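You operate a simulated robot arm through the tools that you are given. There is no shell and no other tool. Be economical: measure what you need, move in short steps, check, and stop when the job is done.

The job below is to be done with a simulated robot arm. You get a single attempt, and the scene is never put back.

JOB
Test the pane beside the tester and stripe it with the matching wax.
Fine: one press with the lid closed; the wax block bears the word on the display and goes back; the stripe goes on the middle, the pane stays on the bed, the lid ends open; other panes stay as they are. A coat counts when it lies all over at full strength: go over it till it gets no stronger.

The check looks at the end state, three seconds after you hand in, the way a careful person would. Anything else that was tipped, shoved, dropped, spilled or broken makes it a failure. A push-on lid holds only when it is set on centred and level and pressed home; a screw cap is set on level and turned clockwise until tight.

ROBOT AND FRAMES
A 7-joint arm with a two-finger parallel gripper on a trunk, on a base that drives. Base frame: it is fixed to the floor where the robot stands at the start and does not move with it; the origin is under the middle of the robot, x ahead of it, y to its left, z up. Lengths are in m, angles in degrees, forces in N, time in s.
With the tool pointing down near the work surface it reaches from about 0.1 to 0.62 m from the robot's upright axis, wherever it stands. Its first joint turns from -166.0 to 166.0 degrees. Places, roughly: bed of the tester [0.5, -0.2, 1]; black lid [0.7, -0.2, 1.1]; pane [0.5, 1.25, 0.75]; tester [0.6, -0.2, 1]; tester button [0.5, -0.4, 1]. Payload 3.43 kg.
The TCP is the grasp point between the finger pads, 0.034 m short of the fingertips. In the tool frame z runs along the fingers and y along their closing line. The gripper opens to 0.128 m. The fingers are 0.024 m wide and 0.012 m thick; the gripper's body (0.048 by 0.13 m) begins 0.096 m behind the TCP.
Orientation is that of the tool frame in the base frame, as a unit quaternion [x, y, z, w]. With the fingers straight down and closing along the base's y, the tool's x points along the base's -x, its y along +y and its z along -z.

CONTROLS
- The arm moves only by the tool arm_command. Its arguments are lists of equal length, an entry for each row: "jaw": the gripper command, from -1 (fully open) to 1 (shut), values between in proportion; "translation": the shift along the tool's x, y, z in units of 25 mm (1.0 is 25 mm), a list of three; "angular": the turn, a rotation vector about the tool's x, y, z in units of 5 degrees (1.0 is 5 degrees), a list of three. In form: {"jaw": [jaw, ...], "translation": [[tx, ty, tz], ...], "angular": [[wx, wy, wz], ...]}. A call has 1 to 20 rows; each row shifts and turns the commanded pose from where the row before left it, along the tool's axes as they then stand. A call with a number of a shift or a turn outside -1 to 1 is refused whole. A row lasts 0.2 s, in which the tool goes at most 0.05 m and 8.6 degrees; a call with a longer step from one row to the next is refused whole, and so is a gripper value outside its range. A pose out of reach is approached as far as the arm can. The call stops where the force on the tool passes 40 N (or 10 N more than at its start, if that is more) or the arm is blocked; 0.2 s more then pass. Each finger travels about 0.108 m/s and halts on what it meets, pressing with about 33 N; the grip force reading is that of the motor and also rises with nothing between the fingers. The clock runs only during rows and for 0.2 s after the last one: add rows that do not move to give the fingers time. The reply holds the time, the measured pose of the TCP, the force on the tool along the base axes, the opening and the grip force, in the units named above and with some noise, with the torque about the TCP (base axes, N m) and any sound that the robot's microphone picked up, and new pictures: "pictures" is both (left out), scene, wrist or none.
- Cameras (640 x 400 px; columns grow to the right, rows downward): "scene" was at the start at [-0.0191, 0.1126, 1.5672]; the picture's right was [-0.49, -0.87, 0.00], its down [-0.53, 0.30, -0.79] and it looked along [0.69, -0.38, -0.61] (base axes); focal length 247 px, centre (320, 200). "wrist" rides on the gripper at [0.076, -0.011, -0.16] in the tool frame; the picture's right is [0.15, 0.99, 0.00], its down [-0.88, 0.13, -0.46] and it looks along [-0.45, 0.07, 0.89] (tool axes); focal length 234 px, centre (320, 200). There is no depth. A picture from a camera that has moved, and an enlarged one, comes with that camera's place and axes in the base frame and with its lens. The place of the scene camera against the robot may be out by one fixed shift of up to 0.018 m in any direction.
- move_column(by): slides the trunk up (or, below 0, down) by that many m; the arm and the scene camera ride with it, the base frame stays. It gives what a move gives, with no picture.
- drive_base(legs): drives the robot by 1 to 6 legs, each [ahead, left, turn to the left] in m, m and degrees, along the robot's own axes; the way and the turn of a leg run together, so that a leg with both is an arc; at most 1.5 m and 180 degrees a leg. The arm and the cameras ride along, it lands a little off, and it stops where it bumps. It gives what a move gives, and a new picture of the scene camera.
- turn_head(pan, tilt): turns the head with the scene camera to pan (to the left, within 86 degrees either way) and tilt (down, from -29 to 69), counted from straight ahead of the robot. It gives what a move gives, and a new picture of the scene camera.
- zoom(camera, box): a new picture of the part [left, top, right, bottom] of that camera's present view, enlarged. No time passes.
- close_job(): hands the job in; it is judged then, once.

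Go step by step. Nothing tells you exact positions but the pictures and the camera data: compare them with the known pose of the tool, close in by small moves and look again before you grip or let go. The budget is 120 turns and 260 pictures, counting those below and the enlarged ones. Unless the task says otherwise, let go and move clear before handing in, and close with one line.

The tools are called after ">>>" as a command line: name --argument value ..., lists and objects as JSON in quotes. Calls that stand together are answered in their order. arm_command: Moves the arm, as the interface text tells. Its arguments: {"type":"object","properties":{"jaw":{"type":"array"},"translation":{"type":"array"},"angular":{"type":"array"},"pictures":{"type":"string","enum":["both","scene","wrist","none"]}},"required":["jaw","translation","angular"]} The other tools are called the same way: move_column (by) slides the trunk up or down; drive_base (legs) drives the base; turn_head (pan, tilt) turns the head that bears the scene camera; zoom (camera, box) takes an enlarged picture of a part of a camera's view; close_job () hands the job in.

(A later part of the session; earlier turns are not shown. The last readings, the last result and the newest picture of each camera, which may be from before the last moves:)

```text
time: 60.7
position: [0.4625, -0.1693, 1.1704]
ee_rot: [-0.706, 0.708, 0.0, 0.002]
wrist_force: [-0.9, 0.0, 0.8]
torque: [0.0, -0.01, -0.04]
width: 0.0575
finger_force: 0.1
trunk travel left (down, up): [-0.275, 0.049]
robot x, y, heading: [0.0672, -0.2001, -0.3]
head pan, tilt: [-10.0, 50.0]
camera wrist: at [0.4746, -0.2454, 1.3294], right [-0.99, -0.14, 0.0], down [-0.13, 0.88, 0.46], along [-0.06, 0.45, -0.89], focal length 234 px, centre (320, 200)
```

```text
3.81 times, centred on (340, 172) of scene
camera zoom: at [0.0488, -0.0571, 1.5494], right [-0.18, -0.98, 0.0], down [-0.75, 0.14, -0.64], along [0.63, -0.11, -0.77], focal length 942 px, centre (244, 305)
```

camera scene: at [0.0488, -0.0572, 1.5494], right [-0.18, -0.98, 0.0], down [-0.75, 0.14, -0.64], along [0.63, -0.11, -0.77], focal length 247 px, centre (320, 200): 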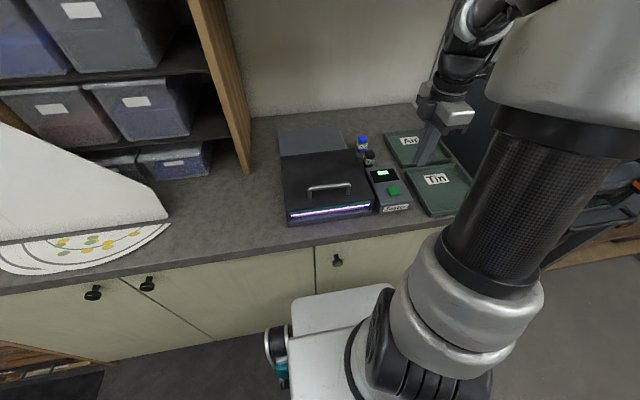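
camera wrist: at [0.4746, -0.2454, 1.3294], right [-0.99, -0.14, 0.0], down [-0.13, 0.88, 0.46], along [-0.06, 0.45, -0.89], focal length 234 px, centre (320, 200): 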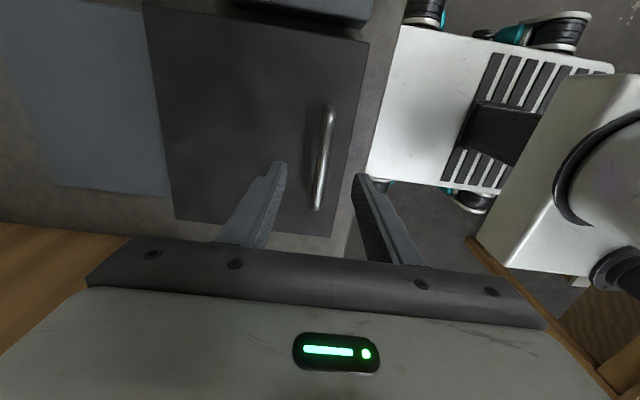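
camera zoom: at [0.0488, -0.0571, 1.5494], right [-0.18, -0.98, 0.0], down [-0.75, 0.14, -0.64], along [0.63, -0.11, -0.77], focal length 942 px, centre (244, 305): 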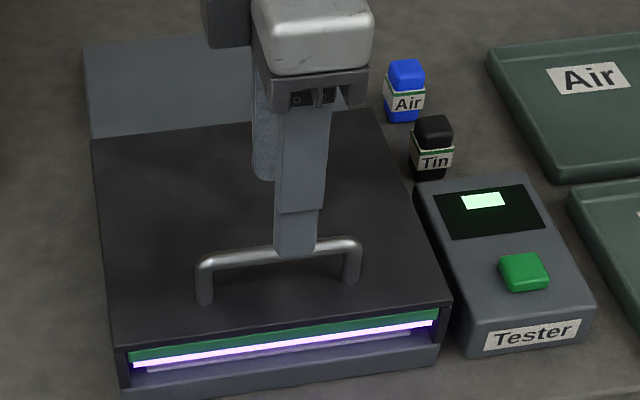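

Still scanning. I wait with idle rows.

>>> arm_command --jaw '[0.1, 0.1, 0.1, 0.1, 0.1, 0.1, 0.1, 0.1, 0.1, 0.1, 0.1, 0.1, 0.1, 0.1, 0.1, 0.1, 0.1, 0.1]' --translation '[[0, 0, 0], [0, 0, 0], [0, 0, 0], [0, 0, 0], [0, 0, 0], [0, 0, 0], [0, 0, 0], [0, 0, 0], [0, 0, 0], [0, 0, 0], [0, 0, 0], [0, 0, 0], [0, 0, 0], [0, 0, 0], [0, 0, 0], [0, 0, 0], [0, 0, 0], [0, 0, 0]]' --angular '[[0, 0, 0], [0, 0, 0], [0, 0, 0], [0, 0, 0], [0, 0, 0], [0, 0, 0], [0, 0, 0], [0, 0, 0], [0, 0, 0], [0, 0, 0], [0, 0, 0], [0, 0, 0], [0, 0, 0], [0, 0, 0], [0, 0, 0], [0, 0, 0], [0, 0, 0], [0, 0, 0]]' --pictures "none"

>>> zoom --camera "scene" --box '[260, 120, 420, 225]'

>>> zoom --camera "scene" --box '[367, 163, 399, 183]'

```text
time: 64.5
position: [0.4645, -0.1694, 1.1712]
ee_rot: [-0.705, 0.709, 0.0, 0.001]
wrist_force: [0.7, 0.4, 0.1]
torque: [0.01, 0.02, 0.0]
width: 0.0574
finger_force: 0.1
trunk travel left (down, up): [-0.275, 0.049]
robot x, y, heading: [0.0675, -0.2, -0.1]
head pan, tilt: [-10.0, 50.0]
```

```text
3.81 times, centred on (340, 172) of scene
camera zoom: at [0.0488, -0.0572, 1.5494], right [-0.18, -0.98, 0.0], down [-0.75, 0.14, -0.64], along [0.63, -0.11, -0.77], focal length 942 px, centre (244, 305)
```

zoom: 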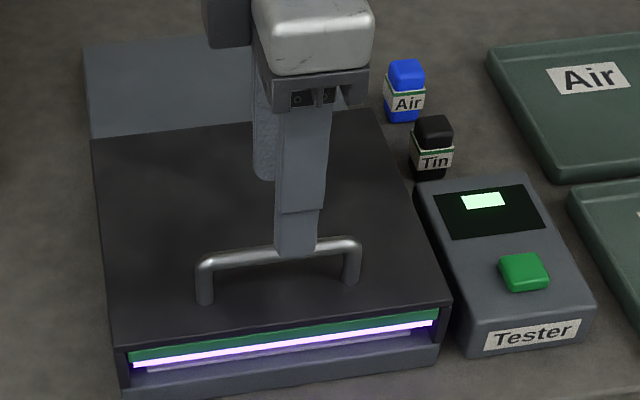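

```text
16.00 times, centred on (383, 173) of scene
camera zoom: at [0.0488, -0.0572, 1.5494], right [-0.18, -0.98, 0.0], down [-0.75, 0.14, -0.64], along [0.63, -0.11, -0.77], focal length 3958 px, centre (-688, 632)
```

zoom: 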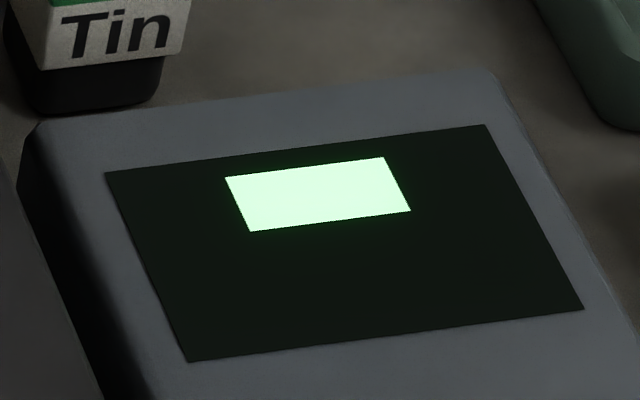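

Still lit; I wait a bit longer.

>>> arm_command --jaw '[0.1, 0.1, 0.1, 0.1, 0.1, 0.1, 0.1, 0.1, 0.1, 0.1, 0.1, 0.1, 0.1, 0.1, 0.1, 0.1, 0.1, 0.1, 0.1, 0.1]' --translation '[[0, 0, 0], [0, 0, 0], [0, 0, 0], [0, 0, 0], [0, 0, 0], [0, 0, 0], [0, 0, 0], [0, 0, 0], [0, 0, 0], [0, 0, 0], [0, 0, 0], [0, 0, 0], [0, 0, 0], [0, 0, 0], [0, 0, 0], [0, 0, 0], [0, 0, 0], [0, 0, 0], [0, 0, 0], [0, 0, 0]]' --angular '[[0, 0, 0], [0, 0, 0], [0, 0, 0], [0, 0, 0], [0, 0, 0], [0, 0, 0], [0, 0, 0], [0, 0, 0], [0, 0, 0], [0, 0, 0], [0, 0, 0], [0, 0, 0], [0, 0, 0], [0, 0, 0], [0, 0, 0], [0, 0, 0], [0, 0, 0], [0, 0, 0], [0, 0, 0], [0, 0, 0]]' --pictures "none"

>>> zoom --camera "scene" --box '[260, 120, 420, 225]'

```text
time: 68.7
position: [0.4629, -0.1694, 1.171]
ee_rot: [-0.706, 0.708, 0.0, 0.002]
wrist_force: [0.1, -0.5, 0.8]
torque: [0.02, 0.04, 0.01]
width: 0.0574
finger_force: 0.0
trunk travel left (down, up): [-0.275, 0.049]
robot x, y, heading: [0.0695, -0.2002, -0.1]
head pan, tilt: [-10.0, 50.0]
```

```text
3.81 times, centred on (340, 172) of scene
camera zoom: at [0.0488, -0.0572, 1.5494], right [-0.18, -0.98, 0.0], down [-0.75, 0.14, -0.64], along [0.63, -0.11, -0.77], focal length 942 px, centre (244, 305)
```

zoom: 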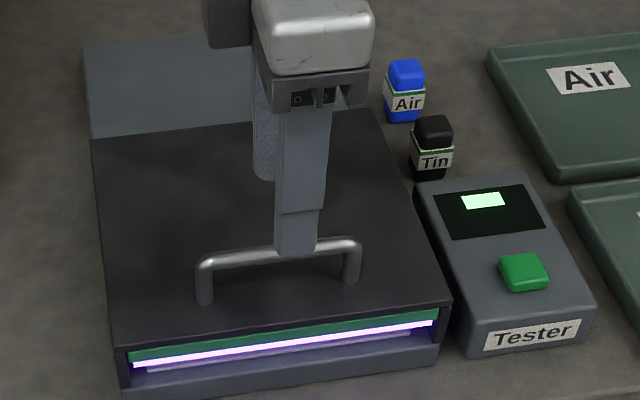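

>>> arm_command --jaw '[0.1, 0.1, 0.1, 0.1, 0.1, 0.1, 0.1, 0.1, 0.1, 0.1, 0.1, 0.1, 0.1, 0.1, 0.1, 0.1, 0.1, 0.1, 0.1, 0.1]' --translation '[[1, 0, 0], [1, 0, 0], [1, 0, -0.5], [1, 0, -0.5], [0, 0, -1], [0, 0, -1], [0, 0, 0], [0, 0, 0], [0, 0, 0], [0, 0, 0], [0, 0, 0], [0, 0, 0], [0, 0, 0], [0, 0, 0], [0, 0, 0], [0, 0, 0], [0, 0, 0], [0, 0, 0], [0, 0, 0], [0, 0, 0]]' --angular '[[0, 0, 0], [0, 0, 0], [0, 0, 0], [0, 0, 0], [0, 0, 0], [0, 0, 0], [0, 0, 0], [0, 0, 0], [0, 0, 0], [0, 0, 0], [0, 0, 0], [0, 0, 0], [0, 0, 0], [0, 0, 0], [0, 0, 0], [0, 0, 0], [0, 0, 0], [0, 0, 0], [0, 0, 0], [0, 0, 0]]' --pictures "wrist"

>>> zoom --camera "scene" --box '[367, 163, 399, 183]'

```text
time: 72.9
position: [0.4652, -0.2702, 1.2429]
ee_rot: [-0.706, 0.708, 0.0, 0.001]
wrist_force: [-0.6, -0.2, -0.8]
torque: [0.03, 0.01, -0.04]
width: 0.0576
finger_force: 0.1
trunk travel left (down, up): [-0.275, 0.049]
robot x, y, heading: [0.0656, -0.1958, -0.1]
head pan, tilt: [-10.0, 50.0]
camera wrist: at [0.4754, -0.3454, 1.4024], right [-0.99, -0.14, 0.0], down [-0.13, 0.88, 0.46], along [-0.06, 0.45, -0.89], focal length 234 px, centre (320, 200)
```

wrist: 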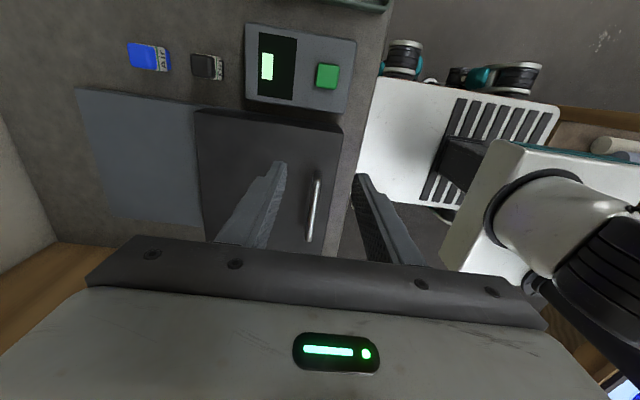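

```text
16.00 times, centred on (383, 173) of scene
camera zoom: at [0.0488, -0.0572, 1.5494], right [-0.18, -0.98, 0.0], down [-0.75, 0.14, -0.64], along [0.63, -0.11, -0.77], focal length 3958 px, centre (-688, 632)
```

zoom: 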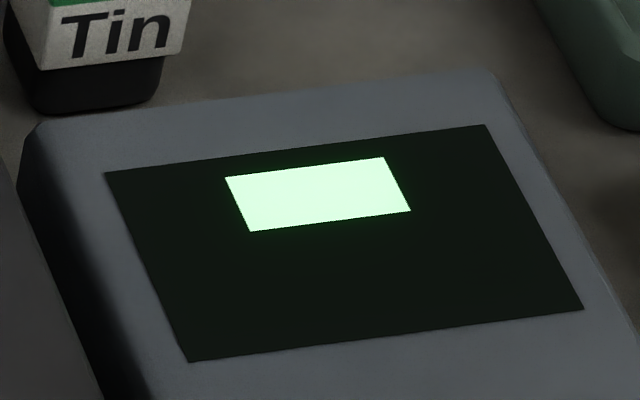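

>>> arm_command --jaw '[0.1, 0.1, 0.1, 0.1, 0.1, 0.1, 0.1, 0.1, 0.1, 0.1, 0.1, 0.1, 0.1, 0.1, 0.1, 0.1, 0.1, 0.1, 0.1, 0.1]' --translation '[[0, 0, 0], [0, 0, 0], [0, 0, 0], [0, 0, 0], [0, 0, 0], [0, 0, 0], [0, 0, 0], [0, 0, 0], [0, 0, 0], [0, 0, 0], [0, 0, 0], [0, 0, 0], [0, 0, 0], [0, 0, 0], [0, 0, 0], [0, 0, 0], [0, 0, 0], [0, 0, 0], [0, 0, 0], [0, 0, 0]]' --angular '[[0, 0, 0], [0, 0, 0], [0, 0, 0], [0, 0, 0], [0, 0, 0], [0, 0, 0], [0, 0, 0], [0, 0, 0], [0, 0, 0], [0, 0, 0], [0, 0, 0], [0, 0, 0], [0, 0, 0], [0, 0, 0], [0, 0, 0], [0, 0, 0], [0, 0, 0], [0, 0, 0], [0, 0, 0], [0, 0, 0]]' --pictures "none"

>>> arm_command --jaw '[0.1, 0.1, 0.1, 0.1, 0.1, 0.1, 0.1, 0.1, 0.1, 0.1, 0.1, 0.1, 0.1, 0.1, 0.1, 0.1, 0.1, 0.1, 0.1, 0.1]' --translation '[[0, 0, 0], [0, 0, 0], [0, 0, 0], [0, 0, 0], [0, 0, 0], [0, 0, 0], [0, 0, 0], [0, 0, 0], [0, 0, 0], [0, 0, 0], [0, 0, 0], [0, 0, 0], [0, 0, 0], [0, 0, 0], [0, 0, 0], [0, 0, 0], [0, 0, 0], [0, 0, 0], [0, 0, 0], [0, 0, 0]]' --angular '[[0, 0, 0], [0, 0, 0], [0, 0, 0], [0, 0, 0], [0, 0, 0], [0, 0, 0], [0, 0, 0], [0, 0, 0], [0, 0, 0], [0, 0, 0], [0, 0, 0], [0, 0, 0], [0, 0, 0], [0, 0, 0], [0, 0, 0], [0, 0, 0], [0, 0, 0], [0, 0, 0], [0, 0, 0], [0, 0, 0]]' --pictures "none"

>>> zoom --camera "scene" --box '[260, 120, 420, 225]'

```text
time: 77.1
position: [0.465, -0.2703, 1.2424]
ee_rot: [-0.706, 0.708, 0.0, 0.001]
wrist_force: [0.8, 0.2, -0.5]
torque: [-0.01, -0.01, 0.0]
width: 0.0577
finger_force: 0.0
trunk travel left (down, up): [-0.275, 0.049]
robot x, y, heading: [0.0649, -0.2015, -0.4]
head pan, tilt: [-10.0, 50.0]
```

```text
time: 81.3
position: [0.4645, -0.269, 1.2433]
ee_rot: [-0.706, 0.708, 0.0, 0.001]
wrist_force: [0.4, -0.9, -0.2]
torque: [0.01, -0.01, 0.0]
width: 0.0575
finger_force: 0.1
trunk travel left (down, up): [-0.275, 0.049]
robot x, y, heading: [0.0657, -0.1965, -0.2]
head pan, tilt: [-10.0, 50.0]
```

```text
3.81 times, centred on (340, 172) of scene
camera zoom: at [0.0488, -0.0572, 1.5494], right [-0.18, -0.98, 0.0], down [-0.75, 0.14, -0.64], along [0.63, -0.11, -0.77], focal length 942 px, centre (244, 305)
```

zoom: 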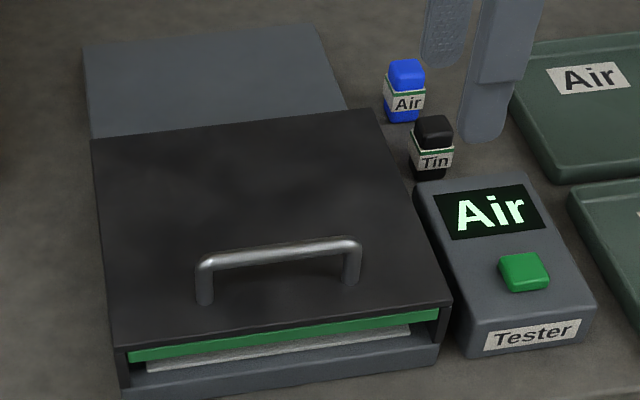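

The display says "Air". Now I return to the handle, grip it, and open the lid.

>>> arm_command --jaw '[0.1, 0.1, 0.1, 0.1, 0.1, 0.1, 0.1, 0.1, 0.1, 0.1, 0.4, 0.7, 1, 1, 1]' --translation '[[-1, 0, 0], [-1, 0, 0], [-1, 0, 0], [-1, 0.05, 0], [0, 0, 1], [0, 0, 1], [0, 0, 1], [0, 0, 0.8], [0, 0, 0.7], [0, 0, 0.66], [0, 0, 0], [0, 0, 0], [0, 0, 0], [0, 0, 0], [0, 0, 0]]' --angular '[[0, 0, 0], [0, 0, 0], [0, 0, 0], [0, 0, 0], [0, 0, 0], [0, 0, 0], [0, 0, 0], [0, 0, 0], [0, 0, 0], [0, 0, 0], [0, 0, 0], [0, 0, 0], [0, 0, 0], [0, 0, 0], [0, 0, 0]]' --pictures "none"

>>> zoom --camera "scene" --box '[260, 120, 420, 225]'

```text
time: 84.5
position: [0.4624, -0.1705, 1.1136]
ee_rot: [-0.706, 0.709, 0.0, 0.001]
wrist_force: [-1.4, 0.0, -4.4]
torque: [-0.03, 0.03, 0.23]
width: 0.0117
finger_force: 44.3
trunk travel left (down, up): [-0.275, 0.049]
robot x, y, heading: [0.0671, -0.201, -0.0]
head pan, tilt: [-10.0, 50.0]
```

```text
3.81 times, centred on (340, 172) of scene
camera zoom: at [0.0488, -0.0571, 1.5494], right [-0.18, -0.98, 0.0], down [-0.75, 0.14, -0.64], along [0.63, -0.11, -0.77], focal length 942 px, centre (244, 305)
```

zoom: 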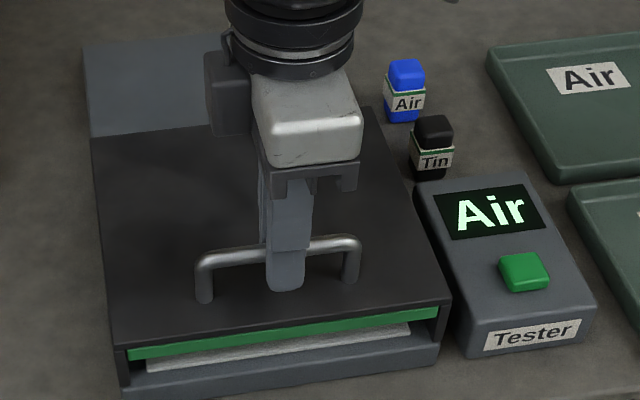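

Handle gripped; sliding the lid back 100 mm first.

>>> arm_command --jaw '[1, 1, 1, 1, 1, 1, 1, 1, 1, 1, 1]' --translation '[[0, -0.2, 0], [0, -0.35, 0], [0, -0.35, 0], [0, -0.4, 0], [0, -0.4, 0], [0, -0.4, 0], [0, -0.4, 0], [0, -0.4, 0], [0, -0.4, 0], [0, -0.4, 0], [0, -0.3, 0]]' --angular '[[0, 0, 0], [0, 0, 0], [0, 0, 0], [0, 0, 0], [0, 0, 0], [0, 0, 0], [0, 0, 0], [0, 0, 0], [0, 0, 0], [0, 0, 0], [0, 0, 0]]' --pictures "none"

>>> arm_command --jaw '[1, 1, 1, 1, 1, 1, 1, 1, 1]' --translation '[[0, -0.3, 0], [0, -0.35, 0], [0, -0.4, 0], [0, -0.4, 0], [0, -0.4, 0], [0, -0.4, 0], [0, -0.35, 0], [0, -0.3, 0], [0, -0.25, 0]]' --angular '[[0, 0, 0], [0, 0, 0], [0, 0, 0], [0, 0, 0], [0, 0, 0], [0, 0, 0], [0, 0, 0], [0, 0, 0], [0, 0, 0]]' --pictures "none"

>>> zoom --camera "scene" --box '[260, 100, 420, 225]'

```text
time: 86.9
position: [0.5636, -0.171, 1.1142]
ee_rot: [-0.707, 0.708, 0.0, 0.002]
wrist_force: [1.1, 0.9, -12.4]
torque: [0.14, 0.05, 0.22]
width: 0.0116
finger_force: 44.6
trunk travel left (down, up): [-0.275, 0.049]
robot x, y, heading: [0.0661, -0.2003, -0.2]
head pan, tilt: [-10.0, 50.0]
```

```text
time: 88.9
position: [0.6427, -0.1706, 1.1148]
ee_rot: [-0.707, 0.708, -0.001, 0.001]
wrist_force: [0.5, 3.0, -17.5]
torque: [-0.45, 0.02, 0.2]
width: 0.0116
finger_force: 45.0
trunk travel left (down, up): [-0.275, 0.049]
robot x, y, heading: [0.0686, -0.1998, -0.3]
head pan, tilt: [-10.0, 50.0]
```

```text
3.20 times, centred on (340, 162) of scene
camera zoom: at [0.0503, -0.0566, 1.5494], right [-0.18, -0.98, 0.0], down [-0.75, 0.14, -0.64], along [0.63, -0.11, -0.77], focal length 792 px, centre (256, 320)
```

zoom: 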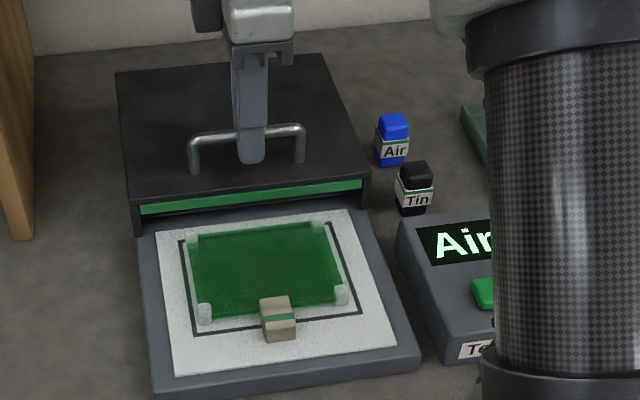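

Almost fully open; the last 8 mm, then release and lift off.

>>> arm_command --jaw '[1, 1, 0.6, 0.1, 0.1, 0.1, 0.1, 0.1, 0.1, 0.1, 0.1]' --translation '[[0, -0.16, 0.05], [0, -0.16, 0.05], [0, 0, 0], [0, 0, 0], [0, 0, 0], [0, 0, -0.5], [0, 0, -0.6], [0, 0, -0.6], [0, 1, 0], [0, 1, 0], [0, 1, 0]]' --angular '[[0, 0, 0], [0, 0, 0], [0, 0, 0], [0, 0, 0], [0, 0, 0], [0, 0, 0], [0, 0, 0], [0, 0, 0], [0, 0, 0], [0, 0, 0], [0, 0, 0]]'

>>> zoom --camera "scene" --box '[260, 100, 420, 225]'

```text
time: 91.3
position: [0.5727, -0.1703, 1.1555]
ee_rot: [-0.706, 0.708, -0.001, 0.002]
wrist_force: [0.4, -0.6, 0.7]
torque: [-0.03, 0.0, 0.01]
width: 0.0574
finger_force: 0.2
trunk travel left (down, up): [-0.275, 0.049]
robot x, y, heading: [0.0671, -0.1945, -0.4]
head pan, tilt: [-10.0, 50.0]
camera scene: at [0.0487, -0.0572, 1.5494], right [-0.18, -0.98, 0.0], down [-0.75, 0.14, -0.64], along [0.63, -0.11, -0.77], focal length 247 px, centre (320, 200)
camera wrist: at [0.585, -0.2469, 1.315], right [-0.99, -0.14, 0.0], down [-0.13, 0.88, 0.46], along [-0.06, 0.45, -0.89], focal length 234 px, centre (320, 200)
```

scene: 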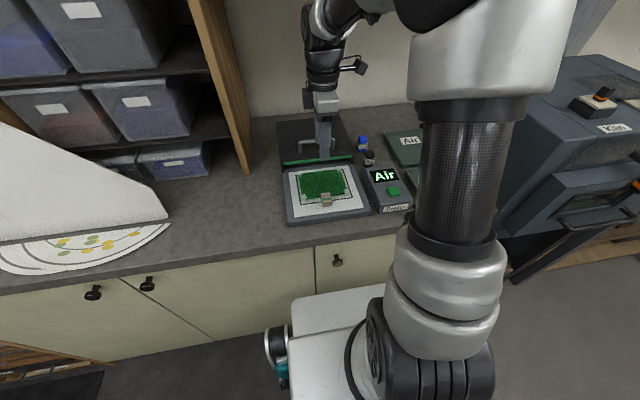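
wrist: 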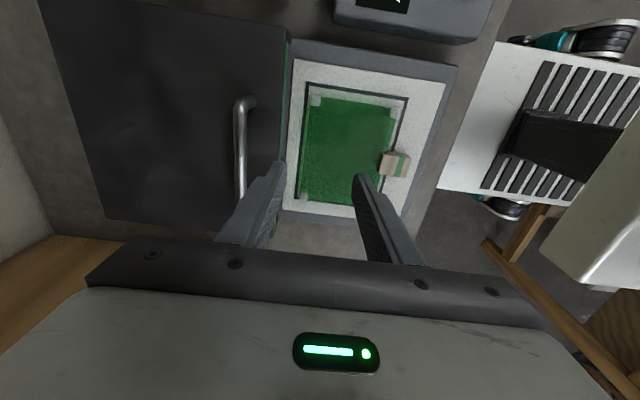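

```text
3.20 times, centred on (340, 162) of scene
camera zoom: at [0.0487, -0.0572, 1.5494], right [-0.18, -0.98, 0.0], down [-0.75, 0.14, -0.64], along [0.63, -0.11, -0.77], focal length 792 px, centre (256, 320)
```

zoom: 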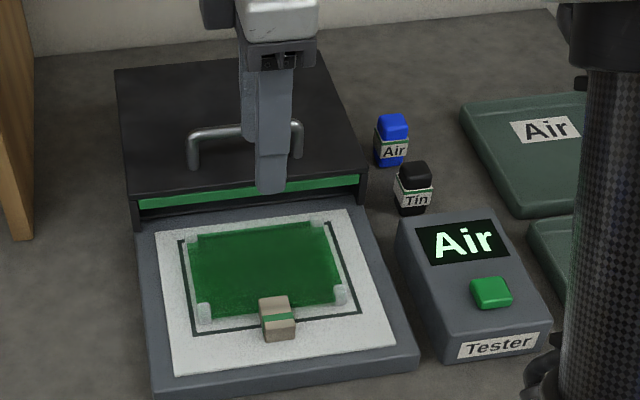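

The lid is open and the pane in place. The Air block is at about (0.717, −0.341), slightly beyond reach; I retract the arm and drive 0.1 m right and 0.04 m ahead.

>>> arm_command --jaw '[0.1, 0.1, 0.1]' --translation '[[0, 1, 0], [0, 1, -0.2], [0, 0.5, -0.2]]' --angular '[[0, 0, 0], [0, 0, 0], [0, 0, 0]]' --pictures "none"

>>> drive_base --legs '[[0, -0.1, 0], [0.02, 0, 0], [0.02, 0, 0]]'

>>> zoom --camera "scene" --box '[240, 80, 400, 190]'

```text
time: 92.1
position: [0.5104, -0.1707, 1.1666]
ee_rot: [-0.707, 0.707, 0.0, 0.001]
wrist_force: [0.7, -0.8, 0.0]
torque: [0.01, 0.03, 0.02]
width: 0.0574
finger_force: 0.0
trunk travel left (down, up): [-0.275, 0.049]
robot x, y, heading: [0.0614, -0.1979, 0.3]
head pan, tilt: [-10.0, 50.0]
```

```text
time: 94.3
position: [0.5247, -0.2685, 1.1655]
ee_rot: [-0.707, 0.707, 0.001, 0.001]
wrist_force: [1.7, -0.3, 0.1]
torque: [0.01, -0.01, 0.0]
width: 0.0575
finger_force: 0.1
trunk travel left (down, up): [-0.275, 0.049]
robot x, y, heading: [0.0821, -0.2991, -0.0]
head pan, tilt: [-10.0, 50.0]
stopped in leg 2: the robot was blocked; the commanded pose is now the measured one
camera scene: at [0.0635, -0.1571, 1.5494], right [-0.17, -0.98, 0.0], down [-0.75, 0.13, -0.64], along [0.63, -0.11, -0.77], focal length 247 px, centre (320, 200)
```

scene: 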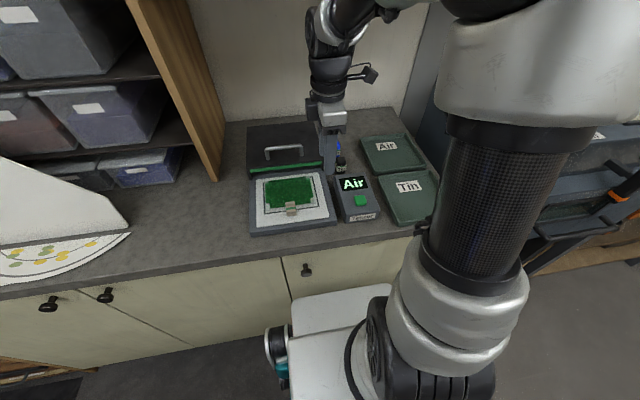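

```text
3.64 times, centred on (320, 135) of scene
camera zoom: at [0.0635, -0.1571, 1.5494], right [-0.17, -0.98, 0.0], down [-0.75, 0.13, -0.64], along [0.63, -0.11, -0.77], focal length 900 px, centre (320, 436)
```

zoom: 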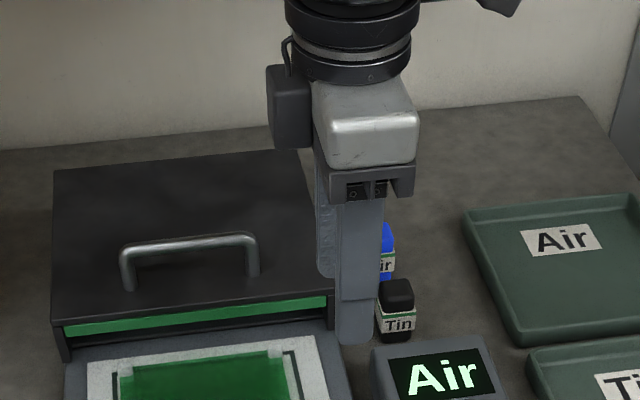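

The base touched the cabinet and stopped at x≈0.082. I move the gripper towards the Air block at a safe height and look.

>>> arm_command --jaw '[0.1, 0.1, 0.1, 0.1, 0.1, 0.1, 0.1, 0.1]' --translation '[[0.9, 0, 0], [0.9, 0, 0], [0.86, 0, 0], [0, -1, 0], [0, -1, 0], [0, -1, 0], [0, -1, 0], [0, -0.8, 0]]' --angular '[[0, 0, 0], [0, 0, 0], [0, 0, 0], [0, 0, 0], [0, 0, 0], [0, 0, 0], [0, 0, 0], [0, 0, 0]]'

>>> zoom --camera "wrist" --box '[160, 60, 480, 260]'

>>> zoom --camera "scene" --box '[290, 110, 386, 170]'

```text
time: 96.1
position: [0.6473, -0.3352, 1.166]
ee_rot: [0.707, -0.707, -0.001, -0.001]
wrist_force: [0.6, 1.3, -0.5]
torque: [-0.01, -0.01, -0.01]
width: 0.0576
finger_force: 0.0
trunk travel left (down, up): [-0.275, 0.049]
robot x, y, heading: [0.0814, -0.2994, -0.3]
head pan, tilt: [-10.0, 50.0]
camera scene: at [0.0633, -0.1571, 1.5494], right [-0.17, -0.98, 0.0], down [-0.75, 0.13, -0.64], along [0.63, -0.11, -0.77], focal length 247 px, centre (320, 200)
camera wrist: at [0.6587, -0.4107, 1.3244], right [-0.99, -0.15, 0.0], down [-0.13, 0.88, 0.46], along [-0.07, 0.45, -0.89], focal length 234 px, centre (320, 200)
```

scene: 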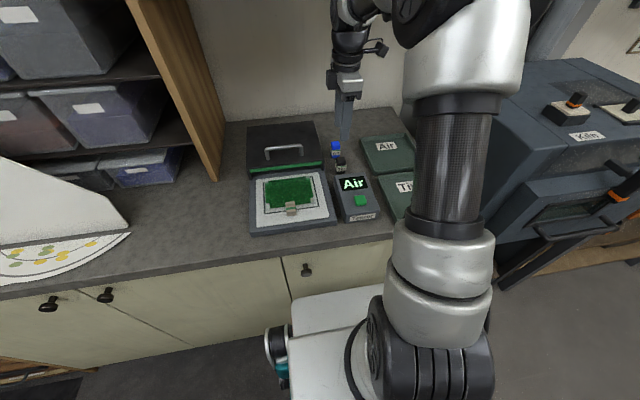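
wrist: 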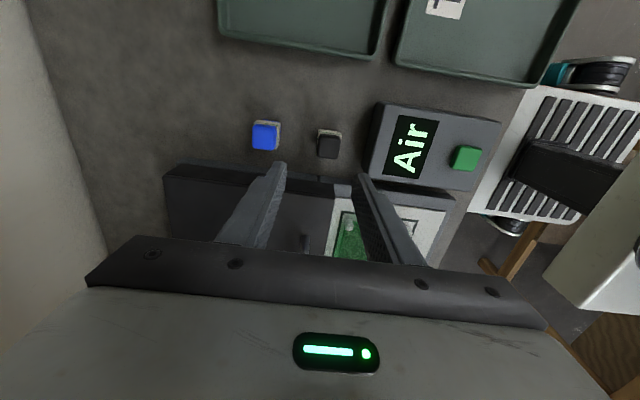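

```text
2.00 times, centred on (320, 160) of wrist
camera zoom: at [0.6587, -0.4107, 1.3244], right [-0.99, -0.15, 0.0], down [-0.13, 0.88, 0.46], along [-0.07, 0.45, -0.89], focal length 468 px, centre (320, 280)
```

zoom: 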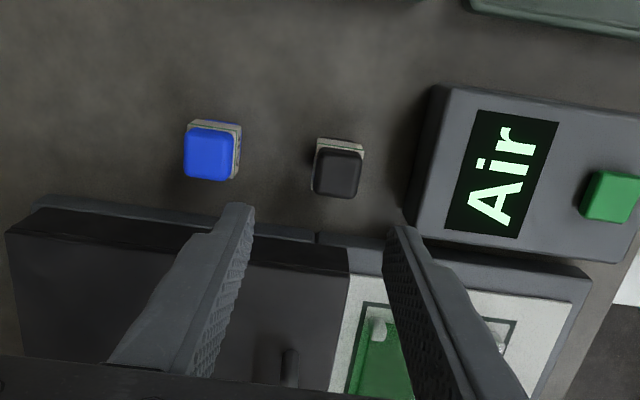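

```text
6.67 times, centred on (338, 140) of scene
camera zoom: at [0.0633, -0.1571, 1.5494], right [-0.17, -0.98, 0.0], down [-0.75, 0.13, -0.64], along [0.63, -0.11, -0.77], focal length 1649 px, centre (200, 600)
```

zoom: 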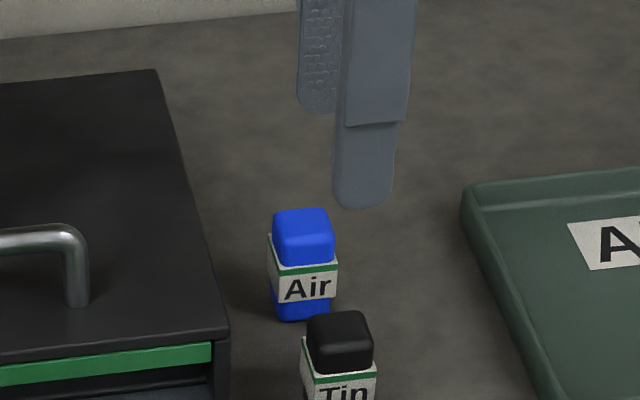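

Air block centre ≈ (0.714, −0.337), top ≈ 1.037, 27 mm square. I lower to 1.10 and move forward over it.

>>> arm_command --jaw '[0.1, 0.1, 0.1, 0.1, 0.1, 0.1]' --translation '[[0, 0, 0.9], [0, 0, 0.9], [0, 0, 0.7], [0.08, -0.9, 0], [0, -0.9, 0], [0, -0.9, 0]]' --angular '[[0, 0, 0], [0, 0, 0], [0, 0, 0], [0, 0, 0], [0, 0, 0], [0, 0, 0]]' --pictures "none"

>>> zoom --camera "wrist" --box '[200, 80, 440, 230]'

>>> zoom --camera "scene" --box '[290, 120, 386, 180]'

```text
time: 97.5
position: [0.7121, -0.3373, 1.1024]
ee_rot: [-0.707, 0.707, 0.0, 0.001]
wrist_force: [0.7, 0.4, 0.3]
torque: [-0.02, 0.01, 0.02]
width: 0.0577
finger_force: 0.1
trunk travel left (down, up): [-0.275, 0.049]
robot x, y, heading: [0.0782, -0.2977, -0.2]
head pan, tilt: [-10.0, 50.0]
```

```text
2.67 times, centred on (320, 155) of wrist
camera zoom: at [0.7257, -0.4131, 1.2627], right [-0.99, -0.15, 0.0], down [-0.13, 0.88, 0.46], along [-0.07, 0.45, -0.89], focal length 624 px, centre (320, 320)
```

zoom: 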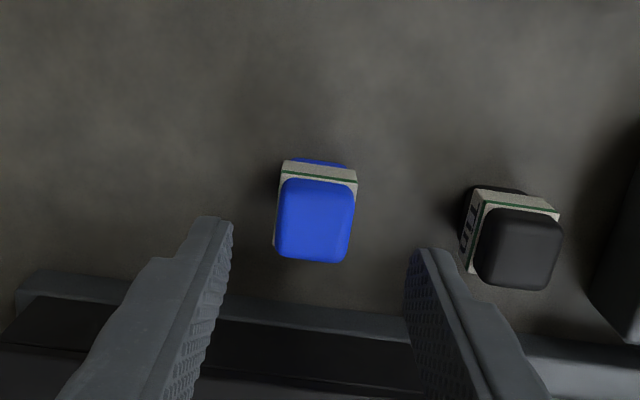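

```text
6.67 times, centred on (338, 150) of scene
camera zoom: at [0.0632, -0.1571, 1.5494], right [-0.17, -0.98, 0.0], down [-0.75, 0.13, -0.64], along [0.63, -0.11, -0.77], focal length 1649 px, centre (200, 533)
```

zoom: 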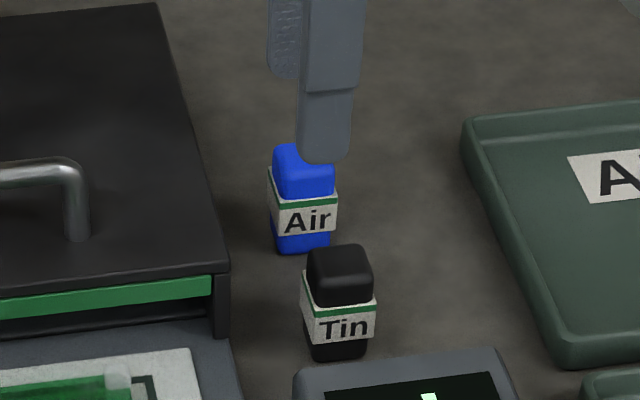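

Fingers straddle the Air block. Descending to grip its upper half.

>>> arm_command --jaw '[0.1, 0.1, 0.1, 0.1]' --translation '[[0, -0.06, 0.6], [0, 0, 0.7], [0, 0, 0.6], [0, 0, 0.5]]' --angular '[[0, 0, 0], [0, 0, 0], [0, 0, 0], [0, 0, 0]]' --pictures "none"

>>> zoom --camera "scene" --box '[298, 120, 378, 170]'

>>> zoom --camera "wrist" --box '[200, 80, 440, 230]'

```text
time: 98.5
position: [0.7137, -0.3369, 1.0424]
ee_rot: [-0.707, 0.707, 0.001, 0.0]
wrist_force: [0.3, 0.8, 0.2]
torque: [-0.01, 0.02, -0.02]
width: 0.0576
finger_force: 0.1
trunk travel left (down, up): [-0.275, 0.049]
robot x, y, heading: [0.0825, -0.2974, -0.2]
head pan, tilt: [-10.0, 50.0]
```

```text
8.00 times, centred on (338, 145) of scene
camera zoom: at [0.0632, -0.1572, 1.5494], right [-0.17, -0.98, 0.0], down [-0.75, 0.13, -0.64], along [0.63, -0.11, -0.77], focal length 1979 px, centre (176, 640)
```

zoom: 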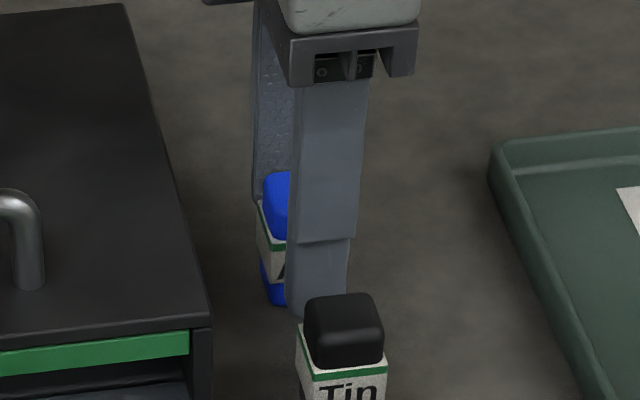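

```text
2.67 times, centred on (320, 155) of wrist
camera zoom: at [0.7264, -0.4133, 1.2009], right [-0.99, -0.15, 0.0], down [-0.13, 0.88, 0.46], along [-0.07, 0.45, -0.89], focal length 624 px, centre (320, 320)
```

zoom: 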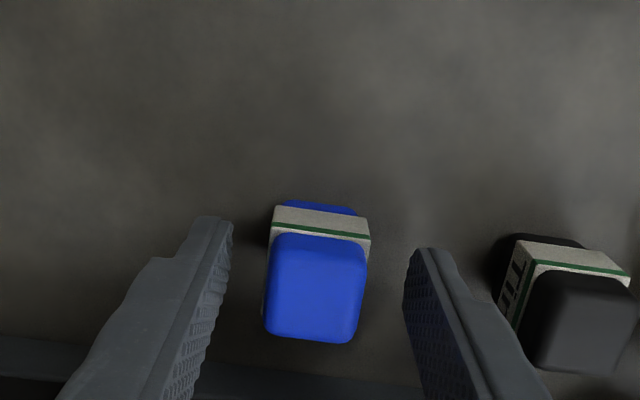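

After accounting for parallax the fingers are centred on the block. Closing, then lifting.

>>> arm_command --jaw '[0.4, 0.6, 0.8, 1, 1, 1, 1]' --translation '[[0, 0, 0], [0, 0, 0], [0, 0, 0], [0, 0, 0], [0, 0, 0], [0, 0, 0], [0, 0, 0]]' --angular '[[0, 0, 0], [0, 0, 0], [0, 0, 0], [0, 0, 0], [0, 0, 0], [0, 0, 0], [0, 0, 0]]' --pictures "none"

>>> zoom --camera "wrist" --box '[200, 80, 440, 230]'

>>> arm_command --jaw '[1, 1, 1, 1]' --translation '[[0, 0, -0.4], [0, 0, -0.8], [0, 0, -0.8], [0, 0, -0.8]]' --angular '[[0, 0, 0], [0, 0, 0], [0, 0, 0], [0, 0, 0]]' --pictures "none"

>>> zoom --camera "scene" --box '[298, 105, 378, 165]'

```text
time: 100.1
position: [0.7141, -0.3376, 1.0416]
ee_rot: [-0.707, 0.708, 0.001, 0.0]
wrist_force: [-0.5, -0.1, -0.6]
torque: [0.0, 0.0, 0.0]
width: 0.0268
finger_force: 33.2
trunk travel left (down, up): [-0.275, 0.049]
robot x, y, heading: [0.0835, -0.2994, 0.1]
head pan, tilt: [-10.0, 50.0]
```

```text
2.67 times, centred on (320, 155) of wrist
camera zoom: at [0.7264, -0.4134, 1.2012], right [-0.99, -0.15, 0.0], down [-0.13, 0.88, 0.46], along [-0.07, 0.45, -0.89], focal length 624 px, centre (320, 320)
```

zoom: 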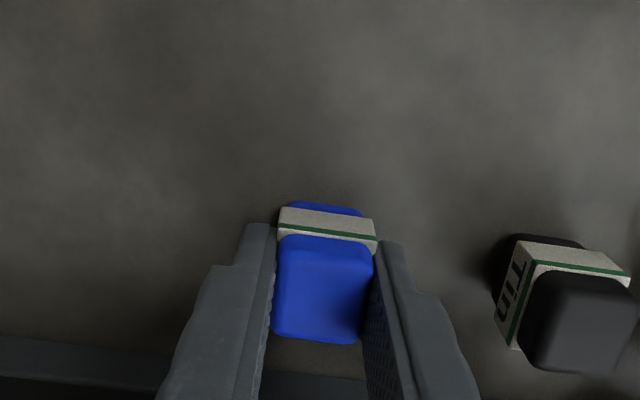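

```text
time: 101.1
position: [0.7126, -0.3374, 1.1111]
ee_rot: [-0.707, 0.707, 0.0, 0.0]
wrist_force: [-0.2, -0.4, -0.2]
torque: [-0.01, 0.03, -0.01]
width: 0.0269
finger_force: 33.4
trunk travel left (down, up): [-0.275, 0.049]
robot x, y, heading: [0.08, -0.3008, 0.0]
head pan, tilt: [-10.0, 50.0]
```

```text
6.67 times, centred on (338, 135) of scene
camera zoom: at [0.0632, -0.1572, 1.5494], right [-0.17, -0.98, 0.0], down [-0.75, 0.13, -0.64], along [0.63, -0.11, -0.77], focal length 1649 px, centre (200, 633)
```

zoom: 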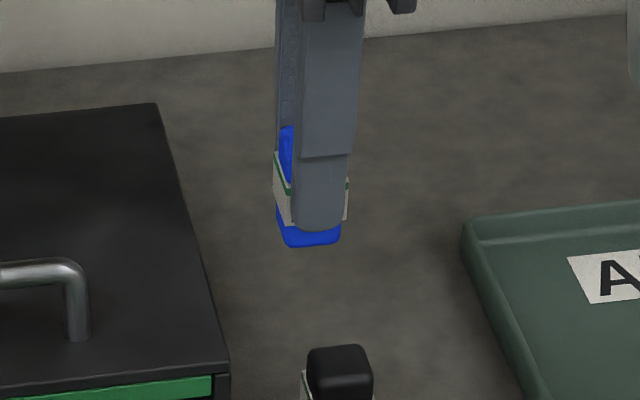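

Air block is held (pick pose recorded: TCP (0.714, −0.3376, 1.0416)). I raise, back out and bring it near the pane to see the pane's centre.

>>> arm_command --jaw '[1, 1, 1, 1, 1, 1, 1, 1, 1, 1, 1, 1, 1]' --translation '[[0, 0, -0.7], [0, 0.5, -0.6], [0, 1, 0], [0, 1, 0], [0, 1, 0], [0, 1, 0], [0, 1, 0], [0, 1, 0], [0, 0.4, 0], [-0.8, 0, 0], [-0.8, 0, 0], [-0.8, 0, 0], [-0.6, 0, 0]]' --angular '[[0, 0, 0], [0, 0, 0], [0, 0, 0], [0, 0, 0], [0, 0, 0], [0, 0, 0], [0, 0, 0], [0, 0, 0], [0, 0, 0], [0, 0, 0], [0, 0, 0], [0, 0, 0], [0, 0, 0]]'

>>> zoom --camera "wrist" --box '[200, 80, 440, 230]'

>>> zoom --camera "scene" --box '[240, 140, 352, 240]'

```text
time: 103.9
position: [0.5398, -0.2618, 1.1454]
ee_rot: [-0.707, 0.707, 0.0, 0.0]
wrist_force: [-0.1, -0.2, -0.3]
torque: [0.0, -0.02, -0.02]
width: 0.0269
finger_force: 32.7
trunk travel left (down, up): [-0.275, 0.049]
robot x, y, heading: [0.0833, -0.3009, 0.0]
head pan, tilt: [-10.0, 50.0]
camera scene: at [0.0632, -0.1571, 1.5494], right [-0.17, -0.98, 0.0], down [-0.75, 0.13, -0.64], along [0.63, -0.11, -0.77], focal length 247 px, centre (320, 200)
camera wrist: at [0.5532, -0.3382, 1.3046], right [-0.99, -0.15, 0.0], down [-0.13, 0.88, 0.46], along [-0.07, 0.45, -0.89], focal length 234 px, centre (320, 200)
```

scene: 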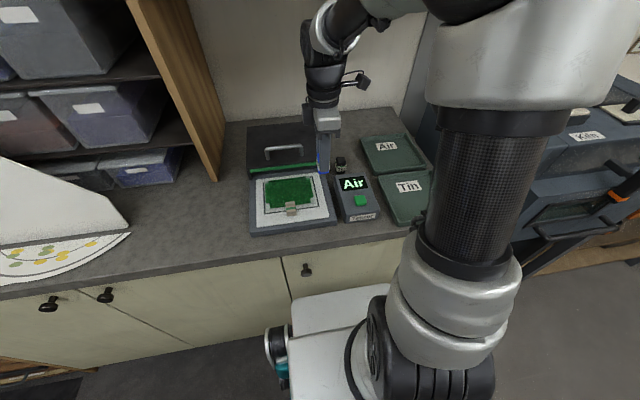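
wrist: 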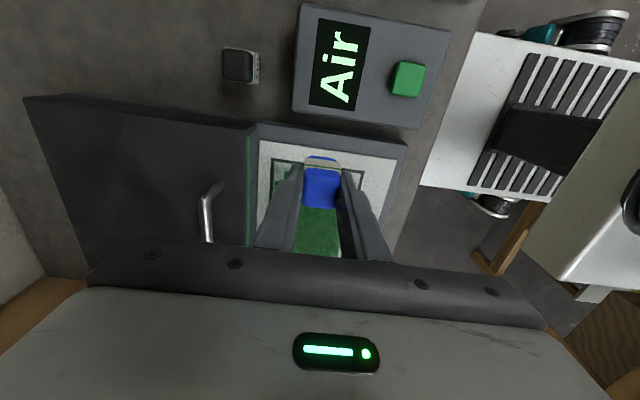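

```text
2.67 times, centred on (320, 155) of wrist
camera zoom: at [0.5532, -0.3382, 1.3046], right [-0.99, -0.15, 0.0], down [-0.13, 0.88, 0.46], along [-0.07, 0.45, -0.89], focal length 624 px, centre (320, 320)
```

zoom: 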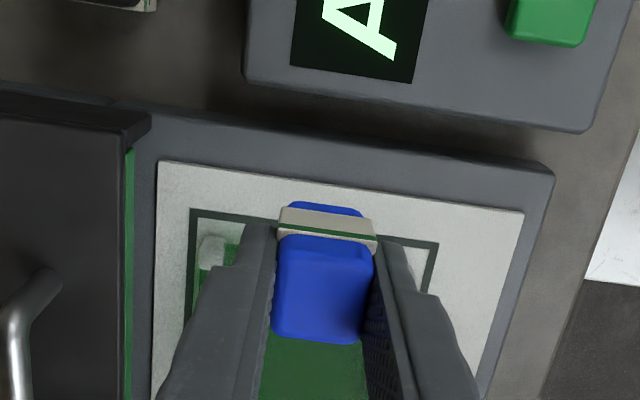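

```text
4.00 times, centred on (296, 190) of scene
camera zoom: at [0.0632, -0.1571, 1.5494], right [-0.17, -0.98, 0.0], down [-0.75, 0.13, -0.64], along [0.63, -0.11, -0.77], focal length 990 px, centre (416, 240)
```

zoom: 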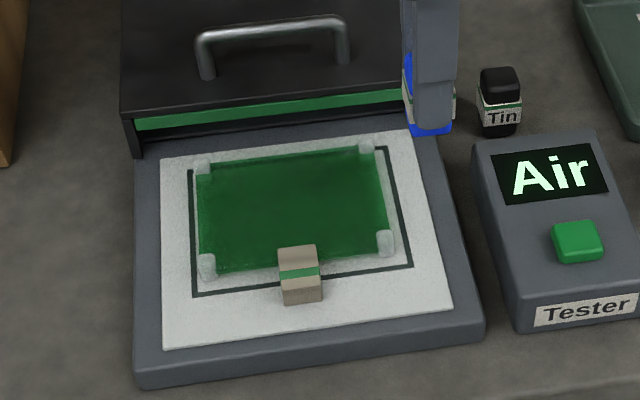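

Pane centre ≈ (0.539, −0.165). I position the block at the right end of the planned stripe (y ≈ −0.207) and lower to near contact.

>>> arm_command --jaw '[1, 1, 1, 1, 1, 1]' --translation '[[-0.8, 0, 0], [-0.8, 0, 0], [-0.6, 0, 0], [0, 0, 0.8], [0, 0, 0.7], [0, 0, 0.6]]' --angular '[[0, 0, 0], [0, 0, 0], [0, 0, 0], [0, 0, 0], [0, 0, 0], [0, 0, 0]]' --pictures "none"

>>> zoom --camera "scene" --box '[250, 160, 330, 220]'

>>> zoom --camera "wrist" --box '[200, 80, 440, 230]'

```text
time: 105.3
position: [0.5433, -0.2066, 1.0916]
ee_rot: [-0.707, 0.707, 0.001, 0.0]
wrist_force: [-1.1, -0.1, -0.5]
torque: [-0.03, 0.03, -0.01]
width: 0.0269
finger_force: 32.9
trunk travel left (down, up): [-0.275, 0.049]
robot x, y, heading: [0.0808, -0.2959, 0.0]
head pan, tilt: [-10.0, 50.0]
```

```text
6.67 times, centred on (290, 190) of scene
camera zoom: at [0.0631, -0.1571, 1.5494], right [-0.17, -0.98, 0.0], down [-0.75, 0.13, -0.64], along [0.63, -0.11, -0.77], focal length 1649 px, centre (520, 267)
```

zoom: 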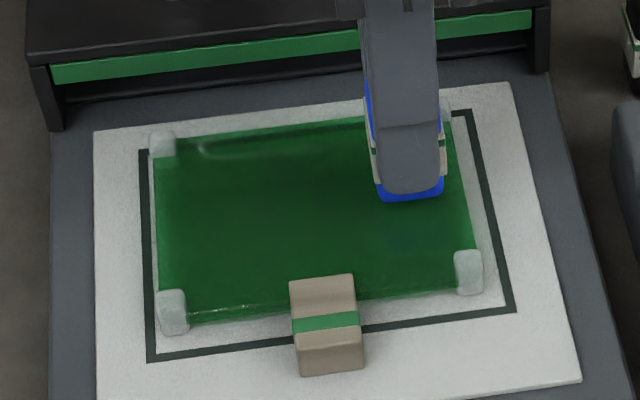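

```text
2.67 times, centred on (320, 155) of wrist
camera zoom: at [0.5545, -0.2827, 1.2511], right [-0.99, -0.15, 0.0], down [-0.13, 0.88, 0.46], along [-0.07, 0.45, -0.89], focal length 624 px, centre (320, 320)
```

zoom: 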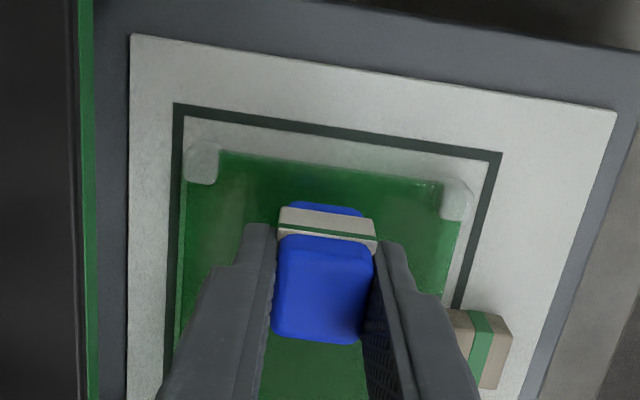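

Aligned in x, ~8 mm from the pane's right edge. Lowering gently to contact.

>>> arm_command --jaw '[1, 1, 1]' --translation '[[0, 0, 0.14], [0, 0, 0.1], [0, 0, 0.08]]' --angular '[[0, 0, 0], [0, 0, 0], [0, 0, 0]]' --pictures "none"

>>> zoom --camera "scene" --box '[250, 160, 330, 220]'

```text
time: 106.1
position: [0.5433, -0.2066, 1.0857]
ee_rot: [-0.707, 0.707, 0.0, 0.0]
wrist_force: [-0.8, 0.9, 4.2]
torque: [0.02, 0.05, -0.01]
width: 0.0268
finger_force: 32.8
trunk travel left (down, up): [-0.275, 0.049]
robot x, y, heading: [0.082, -0.2991, -0.1]
head pan, tilt: [-10.0, 50.0]
```

```text
6.67 times, centred on (290, 190) of scene
camera zoom: at [0.0628, -0.1572, 1.5496], right [-0.17, -0.98, 0.0], down [-0.75, 0.13, -0.64], along [0.63, -0.11, -0.77], focal length 1649 px, centre (520, 267)
```

zoom: 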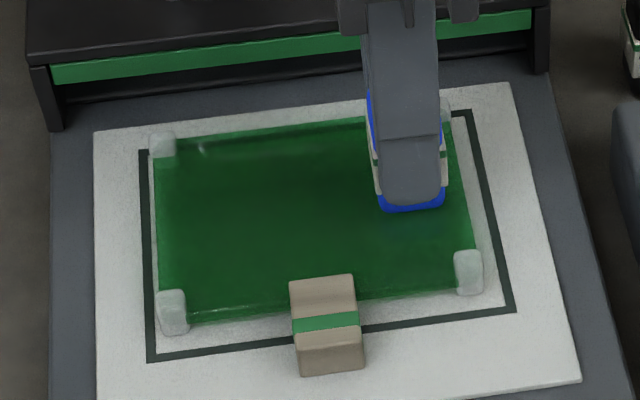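

Contact at ~4 N. The block looks ~4 mm too far back, so I lift, shift, and look for marks before stroking.

>>> arm_command --jaw '[1, 1, 1]' --translation '[[0, 0, -0.4], [0, 0.16, 0], [0, 0, 0]]' --angular '[[0, 0, 0], [0, 0, 0], [0, 0, 0]]' --pictures "none"

>>> zoom --camera "scene" --box '[250, 165, 330, 215]'

>>> zoom --camera "wrist" --box '[240, 100, 400, 200]'

```text
time: 106.9
position: [0.5396, -0.2078, 1.0947]
ee_rot: [-0.707, 0.708, 0.001, 0.001]
wrist_force: [-0.6, -0.1, -0.8]
torque: [-0.04, -0.01, 0.0]
width: 0.0269
finger_force: 33.1
trunk travel left (down, up): [-0.275, 0.049]
robot x, y, heading: [0.0827, -0.2997, 0.2]
head pan, tilt: [-10.0, 50.0]
```

```text
8.00 times, centred on (290, 190) of scene
camera zoom: at [0.0632, -0.1571, 1.5494], right [-0.17, -0.98, 0.0], down [-0.75, 0.13, -0.64], along [0.63, -0.11, -0.77], focal length 1979 px, centre (560, 280)
```

zoom: 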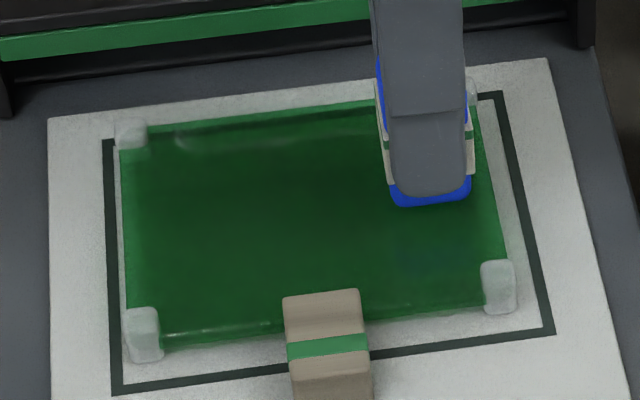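

```text
4.00 times, centred on (320, 150) of wrist
camera zoom: at [0.5502, -0.2831, 1.2537], right [-0.99, -0.15, 0.0], down [-0.13, 0.88, 0.46], along [-0.07, 0.45, -0.89], focal length 937 px, centre (320, 400)
```

zoom: 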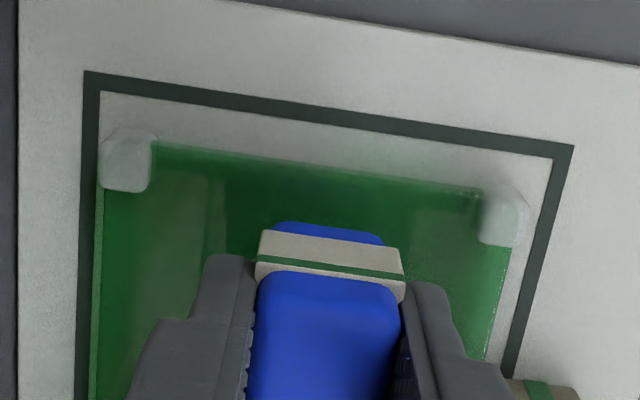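

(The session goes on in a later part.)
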